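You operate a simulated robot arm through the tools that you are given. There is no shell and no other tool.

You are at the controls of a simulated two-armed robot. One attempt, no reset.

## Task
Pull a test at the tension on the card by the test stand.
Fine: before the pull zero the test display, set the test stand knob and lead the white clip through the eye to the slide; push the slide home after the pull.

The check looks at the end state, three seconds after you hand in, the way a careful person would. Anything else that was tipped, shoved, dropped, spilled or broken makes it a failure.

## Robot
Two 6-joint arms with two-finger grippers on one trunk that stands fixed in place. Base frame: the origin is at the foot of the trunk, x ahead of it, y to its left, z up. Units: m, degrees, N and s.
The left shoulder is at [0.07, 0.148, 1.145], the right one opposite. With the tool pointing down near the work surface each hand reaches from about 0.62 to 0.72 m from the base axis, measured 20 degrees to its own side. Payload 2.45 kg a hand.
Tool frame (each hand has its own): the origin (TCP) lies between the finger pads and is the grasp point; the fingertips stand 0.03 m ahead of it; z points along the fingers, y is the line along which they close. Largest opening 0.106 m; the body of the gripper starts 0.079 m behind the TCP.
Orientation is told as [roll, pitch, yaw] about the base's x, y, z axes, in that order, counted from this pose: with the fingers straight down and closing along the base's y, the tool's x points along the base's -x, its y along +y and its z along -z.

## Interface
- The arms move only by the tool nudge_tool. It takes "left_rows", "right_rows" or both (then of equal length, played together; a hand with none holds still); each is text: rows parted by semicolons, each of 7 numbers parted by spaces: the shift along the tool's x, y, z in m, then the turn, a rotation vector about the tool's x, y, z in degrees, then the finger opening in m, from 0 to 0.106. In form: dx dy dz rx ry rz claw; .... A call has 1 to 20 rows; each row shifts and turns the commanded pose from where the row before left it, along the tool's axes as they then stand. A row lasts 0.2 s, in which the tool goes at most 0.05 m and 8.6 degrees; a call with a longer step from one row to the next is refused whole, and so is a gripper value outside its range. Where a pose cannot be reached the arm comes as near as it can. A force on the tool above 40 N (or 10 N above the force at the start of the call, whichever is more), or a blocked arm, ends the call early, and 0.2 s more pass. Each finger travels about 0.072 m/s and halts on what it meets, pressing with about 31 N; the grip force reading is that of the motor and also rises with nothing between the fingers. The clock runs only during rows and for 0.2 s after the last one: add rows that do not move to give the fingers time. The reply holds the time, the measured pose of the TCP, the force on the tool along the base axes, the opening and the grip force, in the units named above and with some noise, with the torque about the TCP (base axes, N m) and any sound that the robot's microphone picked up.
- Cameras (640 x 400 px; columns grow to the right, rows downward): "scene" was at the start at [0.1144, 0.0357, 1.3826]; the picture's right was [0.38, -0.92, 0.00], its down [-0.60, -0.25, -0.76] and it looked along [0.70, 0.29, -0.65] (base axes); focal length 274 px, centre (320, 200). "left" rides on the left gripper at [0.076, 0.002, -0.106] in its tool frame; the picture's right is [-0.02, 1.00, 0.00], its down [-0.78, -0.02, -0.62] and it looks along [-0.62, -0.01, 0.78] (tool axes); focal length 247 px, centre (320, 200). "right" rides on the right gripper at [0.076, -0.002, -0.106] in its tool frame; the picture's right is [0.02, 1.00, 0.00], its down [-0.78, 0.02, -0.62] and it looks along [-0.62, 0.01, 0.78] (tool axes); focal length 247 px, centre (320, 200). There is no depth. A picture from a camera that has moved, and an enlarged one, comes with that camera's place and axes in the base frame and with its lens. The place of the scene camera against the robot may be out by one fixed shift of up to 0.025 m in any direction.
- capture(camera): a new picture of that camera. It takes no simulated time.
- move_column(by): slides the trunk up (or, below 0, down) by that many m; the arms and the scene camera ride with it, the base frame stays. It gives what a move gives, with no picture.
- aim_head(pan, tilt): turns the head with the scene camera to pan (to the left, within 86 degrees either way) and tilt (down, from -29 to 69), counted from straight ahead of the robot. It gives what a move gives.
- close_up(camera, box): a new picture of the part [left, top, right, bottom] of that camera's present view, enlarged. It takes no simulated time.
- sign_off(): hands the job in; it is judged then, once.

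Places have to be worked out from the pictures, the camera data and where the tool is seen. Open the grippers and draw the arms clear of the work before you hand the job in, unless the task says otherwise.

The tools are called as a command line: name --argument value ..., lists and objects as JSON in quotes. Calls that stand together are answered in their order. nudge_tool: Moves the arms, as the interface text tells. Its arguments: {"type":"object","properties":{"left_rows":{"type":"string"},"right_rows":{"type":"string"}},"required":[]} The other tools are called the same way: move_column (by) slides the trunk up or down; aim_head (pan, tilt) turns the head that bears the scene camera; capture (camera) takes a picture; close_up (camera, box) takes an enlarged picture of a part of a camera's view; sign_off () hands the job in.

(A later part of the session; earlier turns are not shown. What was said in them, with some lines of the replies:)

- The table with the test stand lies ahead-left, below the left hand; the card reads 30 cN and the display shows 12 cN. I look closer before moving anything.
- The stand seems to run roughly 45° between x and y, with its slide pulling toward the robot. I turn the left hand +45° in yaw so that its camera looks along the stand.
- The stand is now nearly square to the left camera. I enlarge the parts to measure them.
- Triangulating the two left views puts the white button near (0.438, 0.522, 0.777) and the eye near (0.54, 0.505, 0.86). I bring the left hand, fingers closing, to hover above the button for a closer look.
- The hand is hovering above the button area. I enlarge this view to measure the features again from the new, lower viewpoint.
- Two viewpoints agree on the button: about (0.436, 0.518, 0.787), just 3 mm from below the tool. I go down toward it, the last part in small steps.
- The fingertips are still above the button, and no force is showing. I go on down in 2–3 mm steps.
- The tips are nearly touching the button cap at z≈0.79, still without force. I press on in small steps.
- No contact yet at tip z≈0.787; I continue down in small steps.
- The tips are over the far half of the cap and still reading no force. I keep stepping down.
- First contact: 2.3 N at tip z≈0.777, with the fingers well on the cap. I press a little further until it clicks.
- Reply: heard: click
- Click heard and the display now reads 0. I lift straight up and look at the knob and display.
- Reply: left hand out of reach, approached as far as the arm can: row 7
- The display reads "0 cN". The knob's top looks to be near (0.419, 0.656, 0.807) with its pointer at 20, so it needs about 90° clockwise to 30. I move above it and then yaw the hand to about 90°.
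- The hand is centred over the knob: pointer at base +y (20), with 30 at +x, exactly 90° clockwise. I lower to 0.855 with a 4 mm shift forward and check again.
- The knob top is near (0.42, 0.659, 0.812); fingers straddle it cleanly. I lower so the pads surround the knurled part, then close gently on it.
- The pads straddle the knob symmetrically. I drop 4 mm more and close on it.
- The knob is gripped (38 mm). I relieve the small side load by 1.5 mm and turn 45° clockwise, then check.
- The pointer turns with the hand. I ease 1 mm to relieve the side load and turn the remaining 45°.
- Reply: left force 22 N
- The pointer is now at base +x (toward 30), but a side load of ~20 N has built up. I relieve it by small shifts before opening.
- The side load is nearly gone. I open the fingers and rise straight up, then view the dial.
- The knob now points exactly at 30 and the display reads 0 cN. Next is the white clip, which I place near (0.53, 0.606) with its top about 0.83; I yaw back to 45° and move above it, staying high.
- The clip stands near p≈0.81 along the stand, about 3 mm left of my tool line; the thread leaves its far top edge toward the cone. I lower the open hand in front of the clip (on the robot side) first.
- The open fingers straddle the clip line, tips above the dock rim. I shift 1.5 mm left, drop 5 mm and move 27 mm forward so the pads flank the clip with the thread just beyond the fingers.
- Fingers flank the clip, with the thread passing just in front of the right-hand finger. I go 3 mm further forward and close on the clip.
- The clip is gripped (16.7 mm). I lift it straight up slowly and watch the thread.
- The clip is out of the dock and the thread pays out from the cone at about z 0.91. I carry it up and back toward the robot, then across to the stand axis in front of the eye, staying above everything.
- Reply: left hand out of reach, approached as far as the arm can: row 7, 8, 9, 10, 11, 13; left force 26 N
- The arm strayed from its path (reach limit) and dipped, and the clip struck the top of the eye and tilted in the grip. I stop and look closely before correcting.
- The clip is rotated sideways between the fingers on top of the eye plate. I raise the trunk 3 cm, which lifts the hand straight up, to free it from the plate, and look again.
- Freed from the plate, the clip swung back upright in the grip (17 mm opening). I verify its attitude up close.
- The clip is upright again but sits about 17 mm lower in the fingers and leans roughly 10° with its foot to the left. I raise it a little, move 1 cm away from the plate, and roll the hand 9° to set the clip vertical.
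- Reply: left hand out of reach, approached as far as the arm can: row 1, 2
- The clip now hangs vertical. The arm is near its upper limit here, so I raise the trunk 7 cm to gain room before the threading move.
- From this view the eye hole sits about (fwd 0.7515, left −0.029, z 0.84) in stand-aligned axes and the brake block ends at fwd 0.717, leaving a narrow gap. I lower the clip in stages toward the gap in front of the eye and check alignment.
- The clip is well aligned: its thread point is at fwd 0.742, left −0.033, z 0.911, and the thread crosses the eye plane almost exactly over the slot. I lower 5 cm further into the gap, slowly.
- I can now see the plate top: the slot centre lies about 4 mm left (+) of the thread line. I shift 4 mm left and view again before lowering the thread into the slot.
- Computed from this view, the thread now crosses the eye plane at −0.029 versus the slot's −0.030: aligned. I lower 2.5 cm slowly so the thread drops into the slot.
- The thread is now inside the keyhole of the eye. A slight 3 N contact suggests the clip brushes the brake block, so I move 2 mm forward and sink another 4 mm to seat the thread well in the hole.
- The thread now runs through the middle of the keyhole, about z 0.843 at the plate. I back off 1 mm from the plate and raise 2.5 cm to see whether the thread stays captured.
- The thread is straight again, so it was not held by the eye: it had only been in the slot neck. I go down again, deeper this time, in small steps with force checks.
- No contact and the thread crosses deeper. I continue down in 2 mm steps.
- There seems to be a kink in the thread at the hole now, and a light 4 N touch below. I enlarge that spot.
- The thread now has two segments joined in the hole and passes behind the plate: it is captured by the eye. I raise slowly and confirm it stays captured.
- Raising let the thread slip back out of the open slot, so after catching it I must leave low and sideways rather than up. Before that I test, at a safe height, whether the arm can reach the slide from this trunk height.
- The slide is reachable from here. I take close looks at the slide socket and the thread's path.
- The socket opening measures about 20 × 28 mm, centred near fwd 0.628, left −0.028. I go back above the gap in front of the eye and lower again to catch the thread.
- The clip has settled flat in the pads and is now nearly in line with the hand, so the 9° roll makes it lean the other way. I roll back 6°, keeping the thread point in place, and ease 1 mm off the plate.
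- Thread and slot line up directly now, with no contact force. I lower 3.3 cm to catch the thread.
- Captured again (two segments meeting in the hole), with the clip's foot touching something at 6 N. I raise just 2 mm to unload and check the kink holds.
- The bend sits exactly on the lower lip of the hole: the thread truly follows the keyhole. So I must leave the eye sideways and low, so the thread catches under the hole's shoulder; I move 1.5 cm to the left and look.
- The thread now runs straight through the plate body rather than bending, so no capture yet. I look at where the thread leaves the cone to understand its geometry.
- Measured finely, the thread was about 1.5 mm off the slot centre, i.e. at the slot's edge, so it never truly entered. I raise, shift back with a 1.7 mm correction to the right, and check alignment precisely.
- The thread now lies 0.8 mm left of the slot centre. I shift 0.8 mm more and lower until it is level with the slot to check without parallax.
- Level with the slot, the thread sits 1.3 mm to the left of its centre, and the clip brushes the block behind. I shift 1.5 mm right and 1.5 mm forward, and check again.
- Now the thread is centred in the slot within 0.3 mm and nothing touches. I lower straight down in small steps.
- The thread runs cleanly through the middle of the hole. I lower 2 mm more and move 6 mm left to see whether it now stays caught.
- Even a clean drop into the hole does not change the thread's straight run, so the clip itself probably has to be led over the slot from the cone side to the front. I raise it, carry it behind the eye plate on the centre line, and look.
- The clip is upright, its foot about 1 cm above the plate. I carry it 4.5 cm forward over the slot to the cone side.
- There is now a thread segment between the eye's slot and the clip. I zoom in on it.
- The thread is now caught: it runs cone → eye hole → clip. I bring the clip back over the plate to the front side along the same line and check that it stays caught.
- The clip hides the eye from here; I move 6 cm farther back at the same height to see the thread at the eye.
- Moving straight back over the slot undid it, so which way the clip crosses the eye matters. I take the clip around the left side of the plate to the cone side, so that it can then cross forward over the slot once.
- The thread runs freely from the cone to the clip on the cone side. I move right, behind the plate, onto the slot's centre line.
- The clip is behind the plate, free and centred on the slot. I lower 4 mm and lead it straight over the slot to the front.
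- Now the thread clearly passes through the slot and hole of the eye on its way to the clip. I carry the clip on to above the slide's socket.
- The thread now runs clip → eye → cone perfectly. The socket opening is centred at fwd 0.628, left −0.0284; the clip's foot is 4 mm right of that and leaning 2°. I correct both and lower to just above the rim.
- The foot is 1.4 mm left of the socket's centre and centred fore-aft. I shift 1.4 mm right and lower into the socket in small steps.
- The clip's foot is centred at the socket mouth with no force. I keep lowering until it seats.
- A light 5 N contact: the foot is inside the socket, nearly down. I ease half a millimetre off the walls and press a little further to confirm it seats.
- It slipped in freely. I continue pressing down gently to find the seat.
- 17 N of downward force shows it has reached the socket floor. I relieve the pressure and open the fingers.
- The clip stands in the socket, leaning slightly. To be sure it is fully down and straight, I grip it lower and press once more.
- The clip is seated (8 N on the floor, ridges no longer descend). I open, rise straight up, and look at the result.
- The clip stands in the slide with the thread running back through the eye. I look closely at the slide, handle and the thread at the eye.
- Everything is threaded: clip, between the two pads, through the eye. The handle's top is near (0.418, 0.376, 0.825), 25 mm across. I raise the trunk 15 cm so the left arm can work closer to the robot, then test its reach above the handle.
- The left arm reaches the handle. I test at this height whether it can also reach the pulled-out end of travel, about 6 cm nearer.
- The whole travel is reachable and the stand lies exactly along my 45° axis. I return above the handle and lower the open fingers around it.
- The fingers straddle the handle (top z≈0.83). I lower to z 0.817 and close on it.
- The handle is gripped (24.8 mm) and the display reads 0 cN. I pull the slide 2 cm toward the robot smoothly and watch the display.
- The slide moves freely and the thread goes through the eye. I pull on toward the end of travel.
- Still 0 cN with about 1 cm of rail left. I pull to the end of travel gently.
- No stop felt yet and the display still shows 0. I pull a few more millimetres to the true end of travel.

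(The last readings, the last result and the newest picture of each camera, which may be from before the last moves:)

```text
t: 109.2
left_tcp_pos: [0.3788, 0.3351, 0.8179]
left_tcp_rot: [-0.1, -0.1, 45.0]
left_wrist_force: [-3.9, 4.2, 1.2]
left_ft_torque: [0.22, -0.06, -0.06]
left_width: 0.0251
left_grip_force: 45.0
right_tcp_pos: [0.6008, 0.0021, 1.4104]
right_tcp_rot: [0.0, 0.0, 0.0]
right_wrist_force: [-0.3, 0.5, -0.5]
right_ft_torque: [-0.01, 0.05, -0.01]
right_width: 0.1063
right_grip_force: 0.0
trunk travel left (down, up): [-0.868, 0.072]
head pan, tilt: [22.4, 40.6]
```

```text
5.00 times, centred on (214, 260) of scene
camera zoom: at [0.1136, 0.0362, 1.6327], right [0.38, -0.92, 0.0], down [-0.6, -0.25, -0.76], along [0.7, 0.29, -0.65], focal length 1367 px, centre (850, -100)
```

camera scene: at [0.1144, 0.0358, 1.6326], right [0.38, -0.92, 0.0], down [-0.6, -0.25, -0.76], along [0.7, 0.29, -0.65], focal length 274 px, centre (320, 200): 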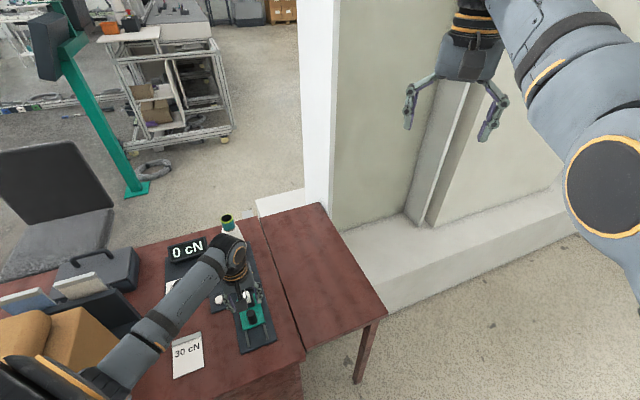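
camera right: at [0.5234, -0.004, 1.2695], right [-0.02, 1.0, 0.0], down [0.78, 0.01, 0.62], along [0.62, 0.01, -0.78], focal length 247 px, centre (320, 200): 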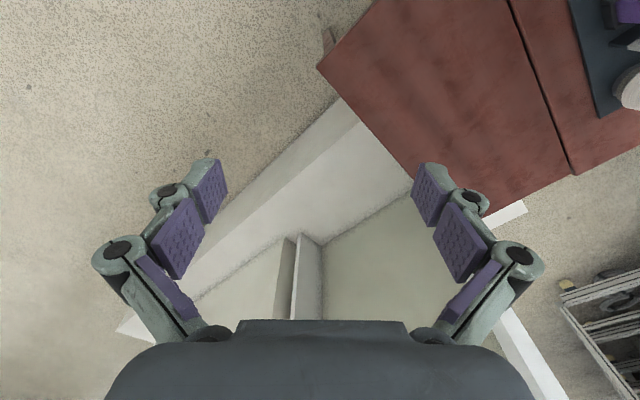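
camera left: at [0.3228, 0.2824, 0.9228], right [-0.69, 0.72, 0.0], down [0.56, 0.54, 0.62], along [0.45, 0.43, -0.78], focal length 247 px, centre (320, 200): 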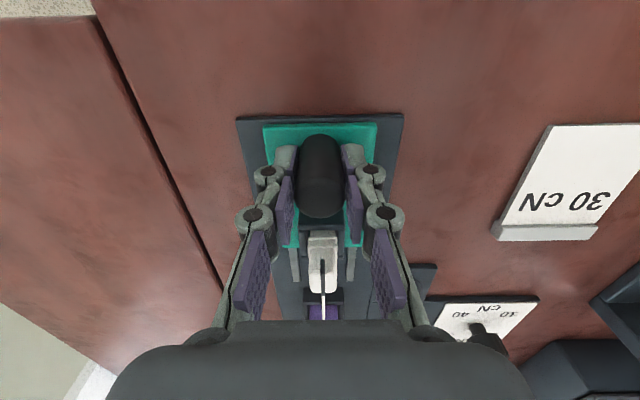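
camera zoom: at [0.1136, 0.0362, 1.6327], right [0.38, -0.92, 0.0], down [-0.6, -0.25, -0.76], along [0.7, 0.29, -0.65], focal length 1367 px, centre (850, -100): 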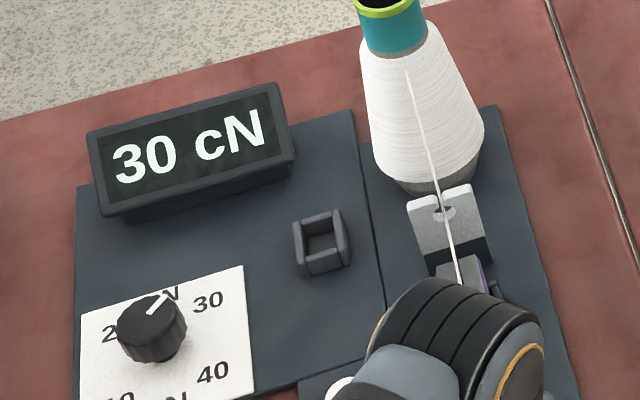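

The display reads 30 cN: the test is done. Now I push the slide back home by the same 59 mm.

nudge_tool --left_rows "-0.004 0 0 0 0 0 0.018; -0.006 0 0 0 0 0 0.018; -0.006 0 0 0 0 0 0.018; -0.006 0 0 0 0 0 0.018; -0.006 0 0 0 0 0 0.018; -0.006 0 0 0 0 0 0.018; -0.006 0 0 0 0 0 0.018; -0.006 0 0 0 0 0 0.018; -0.006 0 0 0 0 0 0.018; -0.005 0 0 0 0 0 0.018; 0 0 0 0 0 0 0.018; 0 0 0 0 0 0 0.018"

capture --camera "left"

close_up --camera "scene" --box '[150, 220, 278, 300]'

```text
t: 111.8
left_tcp_pos: [0.4184, 0.376, 0.8168]
left_tcp_rot: [-0.1, -0.1, 45.0]
left_wrist_force: [0.5, -1.8, 4.7]
left_ft_torque: [-0.81, 0.71, 0.04]
left_width: 0.0251
left_grip_force: 45.0
right_tcp_pos: [0.6033, 0.0014, 1.4114]
right_tcp_rot: [0.0, 0.0, 0.0]
right_wrist_force: [0.3, -0.2, -0.6]
right_ft_torque: [0.0, 0.0, 0.0]
right_width: 0.1059
right_grip_force: 0.0
trunk travel left (down, up): [-0.868, 0.072]
head pan, tilt: [22.4, 40.6]
```

```text
taken
camera left: at [0.3634, 0.3231, 0.9227], right [-0.69, 0.72, 0.0], down [0.56, 0.54, 0.62], along [0.45, 0.43, -0.78], focal length 247 px, centre (320, 200)
```

left: 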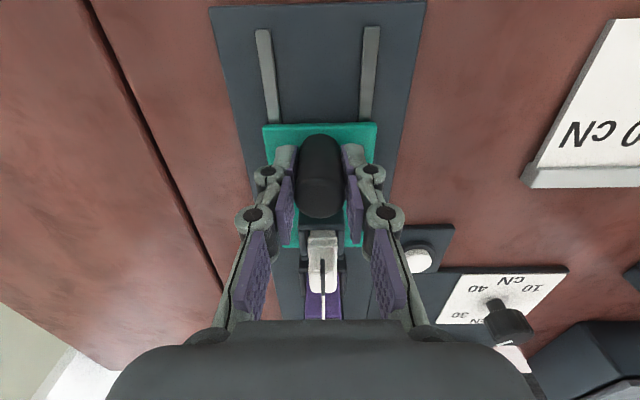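

```text
5.00 times, centred on (214, 260) of scene
camera zoom: at [0.1143, 0.0351, 1.6327], right [0.38, -0.92, 0.0], down [-0.6, -0.25, -0.76], along [0.7, 0.29, -0.65], focal length 1367 px, centre (850, -100)
```

zoom: 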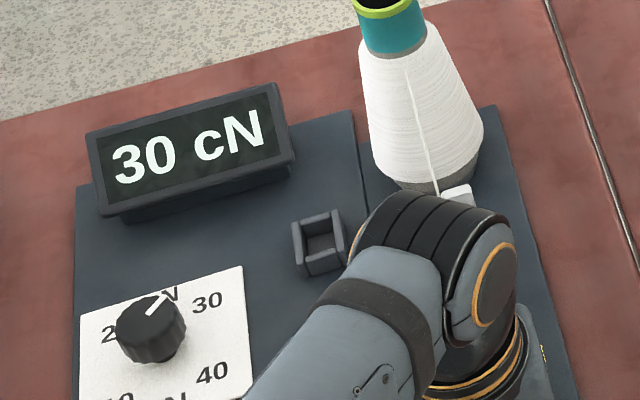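

The display holds 30 cN. Compared with the start picture the slide is about 2 mm short of home, so I push a bit further until it stops.

nudge_tool --left_rows "-0.0015 0 0 0 0 0 0.018; -0.0015 0 0 0 0 0 0.018; 0 0 0 0 0 0 0.018; 0 0 0 0 0 0 0.018"

capture --camera "left"

```text
t: 112.8
left_tcp_pos: [0.4204, 0.3783, 0.8163]
left_tcp_rot: [-0.2, -0.2, 45.0]
left_wrist_force: [0.0, -5.4, -5.6]
left_ft_torque: [0.51, -0.74, -0.03]
left_width: 0.0247
left_grip_force: 45.0
right_tcp_pos: [0.6041, 0.0008, 1.4096]
right_tcp_rot: [0.0, 0.0, -0.1]
right_wrist_force: [-0.5, -0.3, -0.3]
right_ft_torque: [0.02, 0.03, -0.02]
right_width: 0.1059
right_grip_force: 0.1
trunk travel left (down, up): [-0.868, 0.072]
head pan, tilt: [22.4, 40.6]
```

```text
taken
camera left: at [0.3652, 0.3247, 0.9228], right [-0.69, 0.72, 0.0], down [0.56, 0.54, 0.62], along [0.45, 0.43, -0.78], focal length 247 px, centre (320, 200)
```

left: 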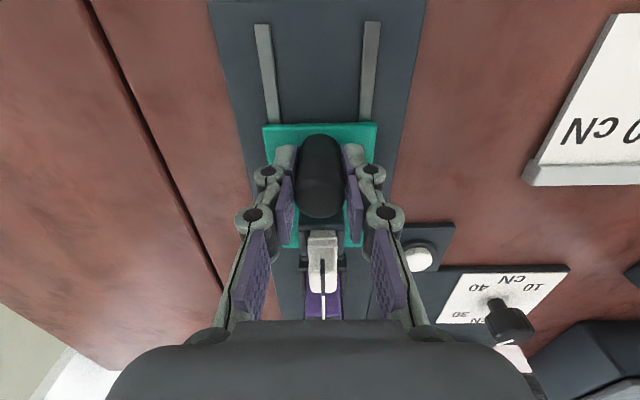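

The picture now matches the starting one. One more millimetre to feel the stop.

nudge_tool --left_rows "-0.001 0 0 0 0 0 0.018; -0.001 0 0 0 0 0 0.018; 0 0 0 0 0 0 0.018"

```text
t: 113.6
left_tcp_pos: [0.4204, 0.3773, 0.8167]
left_tcp_rot: [-0.1, 0.0, 45.1]
left_wrist_force: [-3.8, -14.0, -8.5]
left_ft_torque: [-0.15, -0.21, -0.01]
left_width: 0.0247
left_grip_force: 45.1
right_tcp_pos: [0.6035, -0.0016, 1.4109]
right_tcp_rot: [0.1, 0.1, 0.0]
right_wrist_force: [-0.6, -0.5, -0.9]
right_ft_torque: [0.03, -0.02, 0.02]
right_width: 0.106
right_grip_force: 0.1
trunk travel left (down, up): [-0.868, 0.072]
head pan, tilt: [22.4, 40.6]
```

The stop is firm: the slide is home. I relax the pressure, open the fingers and rise straight up.

nudge_tool --left_rows "0.0012 -0.0007 0 0 0 0 0.018; 0 0 0 0 0 0 0.018; 0 0 0 0 0 0 0.04; 0 0 0 0 0 0 0.06; 0 0 0 0 0 0 0.06; 0 0 -0.01 0 0 0 0.06; 0 0 -0.02 0 0 0 0.06; 0 0 -0.03 0 0 0 0.06; 0 0 -0.03 0 0 0 0.06; 0 0 0 0 0 0 0.06"

capture --camera "left"

capture --camera "scene"

```text
t: 115.8
left_tcp_pos: [0.4225, 0.3764, 0.9083]
left_tcp_rot: [-0.1, -0.1, 45.1]
left_wrist_force: [0.9, 0.5, 0.0]
left_ft_torque: [0.01, -0.03, 0.01]
left_width: 0.0598
left_grip_force: 0.0
right_tcp_pos: [0.6031, 0.0017, 1.4106]
right_tcp_rot: [0.0, -0.1, 0.0]
right_wrist_force: [0.0, 0.6, -0.3]
right_ft_torque: [0.0, -0.02, 0.01]
right_width: 0.1061
right_grip_force: 0.1
trunk travel left (down, up): [-0.868, 0.072]
head pan, tilt: [22.4, 40.6]
```

```text
taken
camera left: at [0.3674, 0.324, 1.014], right [-0.69, 0.72, 0.0], down [0.56, 0.54, 0.62], along [0.45, 0.43, -0.78], focal length 247 px, centre (320, 200)
```

left: 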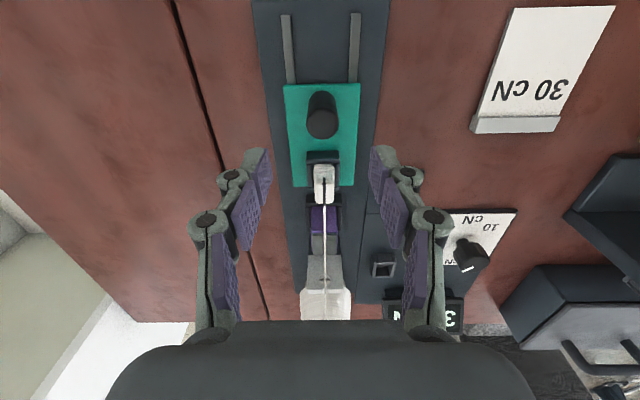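

```text
taken
camera scene: at [0.1146, 0.0356, 1.6326], right [0.38, -0.92, 0.0], down [-0.6, -0.25, -0.76], along [0.7, 0.29, -0.65], focal length 274 px, centre (320, 200)
```

scene: 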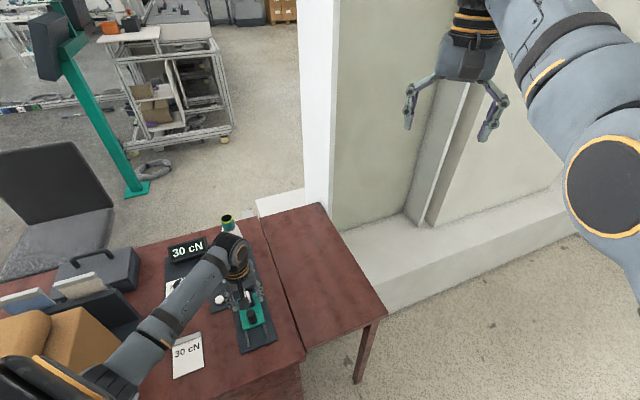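

The display shows 30 cN and the slide is home. I lift the left hand clear, moving up and outward.

nudge_tool --left_rows "0 0 -0.02 0 0 0 0.08; 0 0 -0.02 0 0 0 0.1; 0 0 -0.02 0 0 0 0.106; 0 0 -0.02 0 0 0 0.106; 0 0 -0.02 0 0 0 0.106; 0 0.01 -0.02 0 0 0 0.106; 0 0.015 -0.015 0 0 0 0.106; 0 0.02 -0.01 0 0 0 0.106; 0 0.02 0 0 0 0 0.106; 0 0.02 0 0 0 0 0.106; 0 0 0 0 0 0 0.106"

capture --camera "scene"

capture --camera "left"

```text
t: 118.2
left_tcp_pos: [0.3806, 0.4079, 1.0453]
left_tcp_rot: [-0.1, -0.2, 45.0]
left_wrist_force: [0.4, -0.2, 0.5]
left_ft_torque: [-0.01, -0.01, -0.01]
left_width: 0.1059
left_grip_force: 0.1
left hand out of reach, approached as far as the arm can: row 9, 10
right_tcp_pos: [0.6031, 0.002, 1.4097]
right_tcp_rot: [0.0, -0.1, -0.1]
right_wrist_force: [-0.7, 0.4, 0.4]
right_ft_torque: [-0.01, 0.02, 0.01]
right_width: 0.1063
right_grip_force: 0.0
trunk travel left (down, up): [-0.868, 0.072]
head pan, tilt: [22.4, 40.6]
```

```text
taken
camera scene: at [0.1141, 0.0362, 1.6326], right [0.38, -0.92, 0.0], down [-0.6, -0.25, -0.76], along [0.7, 0.29, -0.65], focal length 274 px, centre (320, 200)
```

scene: 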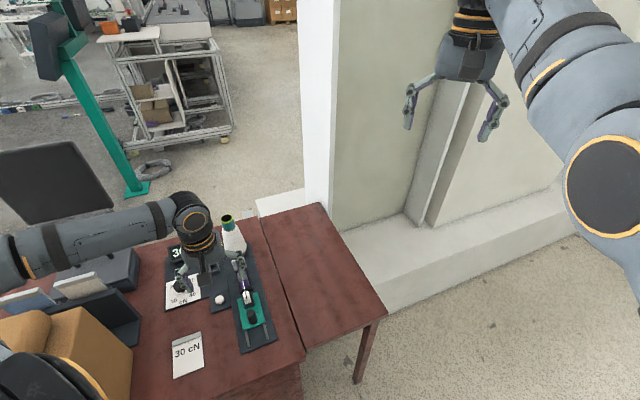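

```text
taken
camera left: at [0.326, 0.3545, 1.1525], right [-0.69, 0.72, 0.0], down [0.56, 0.54, 0.62], along [0.45, 0.43, -0.78], focal length 247 px, centre (320, 200)
```

left: 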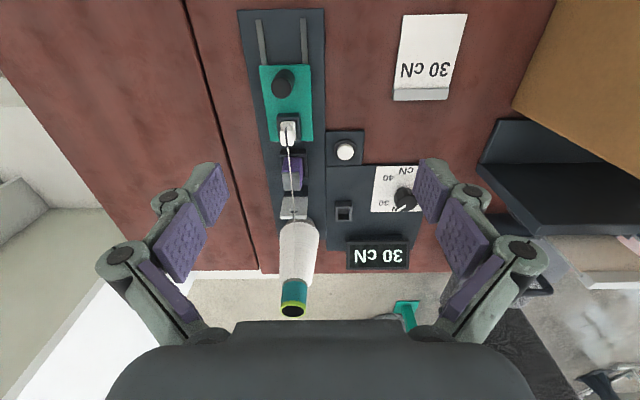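

The hand is clear of the stand. I raise the trunk the rest of the way for extra clearance and inspect the final state.

move_column --by 0.06

close_up --camera "left" --box '[220, 0, 380, 100]'

close_up --camera "left" --box '[250, 90, 346, 150]'

close_up --camera "left" --box '[240, 140, 440, 265]'

capture --camera "scene"

```text
t: 119.2
left_tcp_pos: [0.3813, 0.4075, 1.108]
left_tcp_rot: [0.0, -0.1, 45.1]
left_wrist_force: [0.3, -0.3, -0.2]
left_ft_torque: [0.02, 0.0, 0.01]
left_width: 0.106
left_grip_force: 0.0
right_tcp_pos: [0.6046, 0.0014, 1.4703]
right_tcp_rot: [0.0, 0.1, 0.0]
right_wrist_force: [-0.2, -0.6, -0.2]
right_ft_torque: [0.0, -0.01, -0.03]
right_width: 0.1057
right_grip_force: 0.1
trunk travel left (down, up): [-0.928, 0.012]
head pan, tilt: [22.4, 40.6]
```

```text
4.00 times, centred on (300, 50) of left
camera zoom: at [0.3266, 0.3544, 1.2124], right [-0.69, 0.72, 0.0], down [0.56, 0.54, 0.62], along [0.45, 0.43, -0.78], focal length 988 px, centre (400, 800)
```

zoom: 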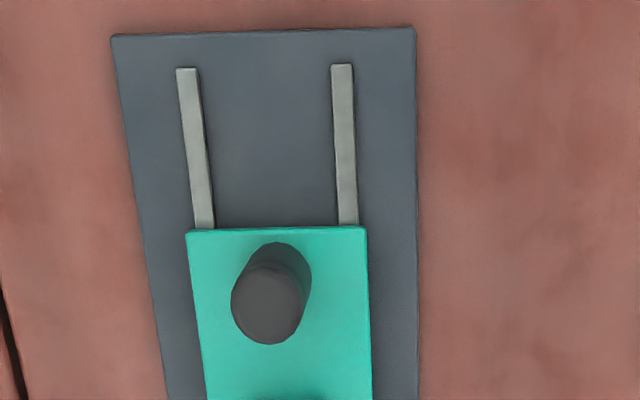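

```text
6.67 times, centred on (298, 120) of left
camera zoom: at [0.3266, 0.3544, 1.2124], right [-0.69, 0.72, 0.0], down [0.56, 0.54, 0.62], along [0.45, 0.43, -0.78], focal length 1646 px, centre (467, 733)
```

zoom: 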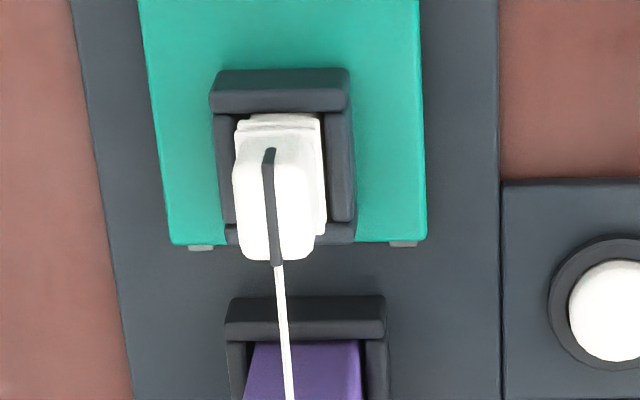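

```text
3.20 times, centred on (340, 202) of left
camera zoom: at [0.3266, 0.3544, 1.2124], right [-0.69, 0.72, 0.0], down [0.56, 0.54, 0.62], along [0.45, 0.43, -0.78], focal length 790 px, centre (256, 192)
```

zoom: 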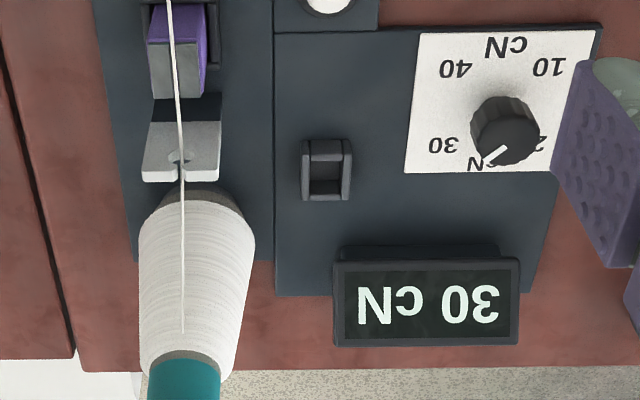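

```text
taken
camera scene: at [0.1149, 0.0359, 1.6926], right [0.38, -0.92, 0.0], down [-0.6, -0.25, -0.76], along [0.7, 0.29, -0.65], focal length 274 px, centre (320, 200)
```

scene: 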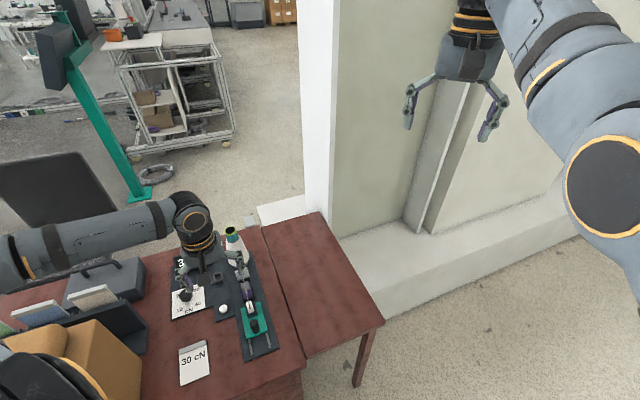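

Display 30 cN, knob at 30, thread through the eye to the clip in the slide, slide home at its stop, both grippers open and clear, nothing displaced. I hand in.

sign_off

```text
The job is handed in.
```

I pulled the test at 30 cN, the tension on the card. The display showed 30 cN at the end of the pull and still shows it.

- **Before the pull:** I pressed the button and the display went to 0 cN. I then turned the knob from 20 to 30 and led the white clip's thread through the eye to the slide.
- **Pull and return:** I pulled the slide about 59 mm until the display jumped to 30 cN. I then pushed it back until it met its stop.
- **End state:** The clip stands in the slide's socket, leaning slightly. Both grippers are open and held well above the stand. Nothing looked tipped or shoved in the last pictures.

**Knocked the eye once:** On the first approach the left arm hit its reach limit and dipped. The clip struck the top of the eye plate and twisted in the grip, then swung back upright when I lifted it. Threading also took several tries, with light touches (a few newtons) against the plate and the block beside it. I saw no damage or shift afterwards.
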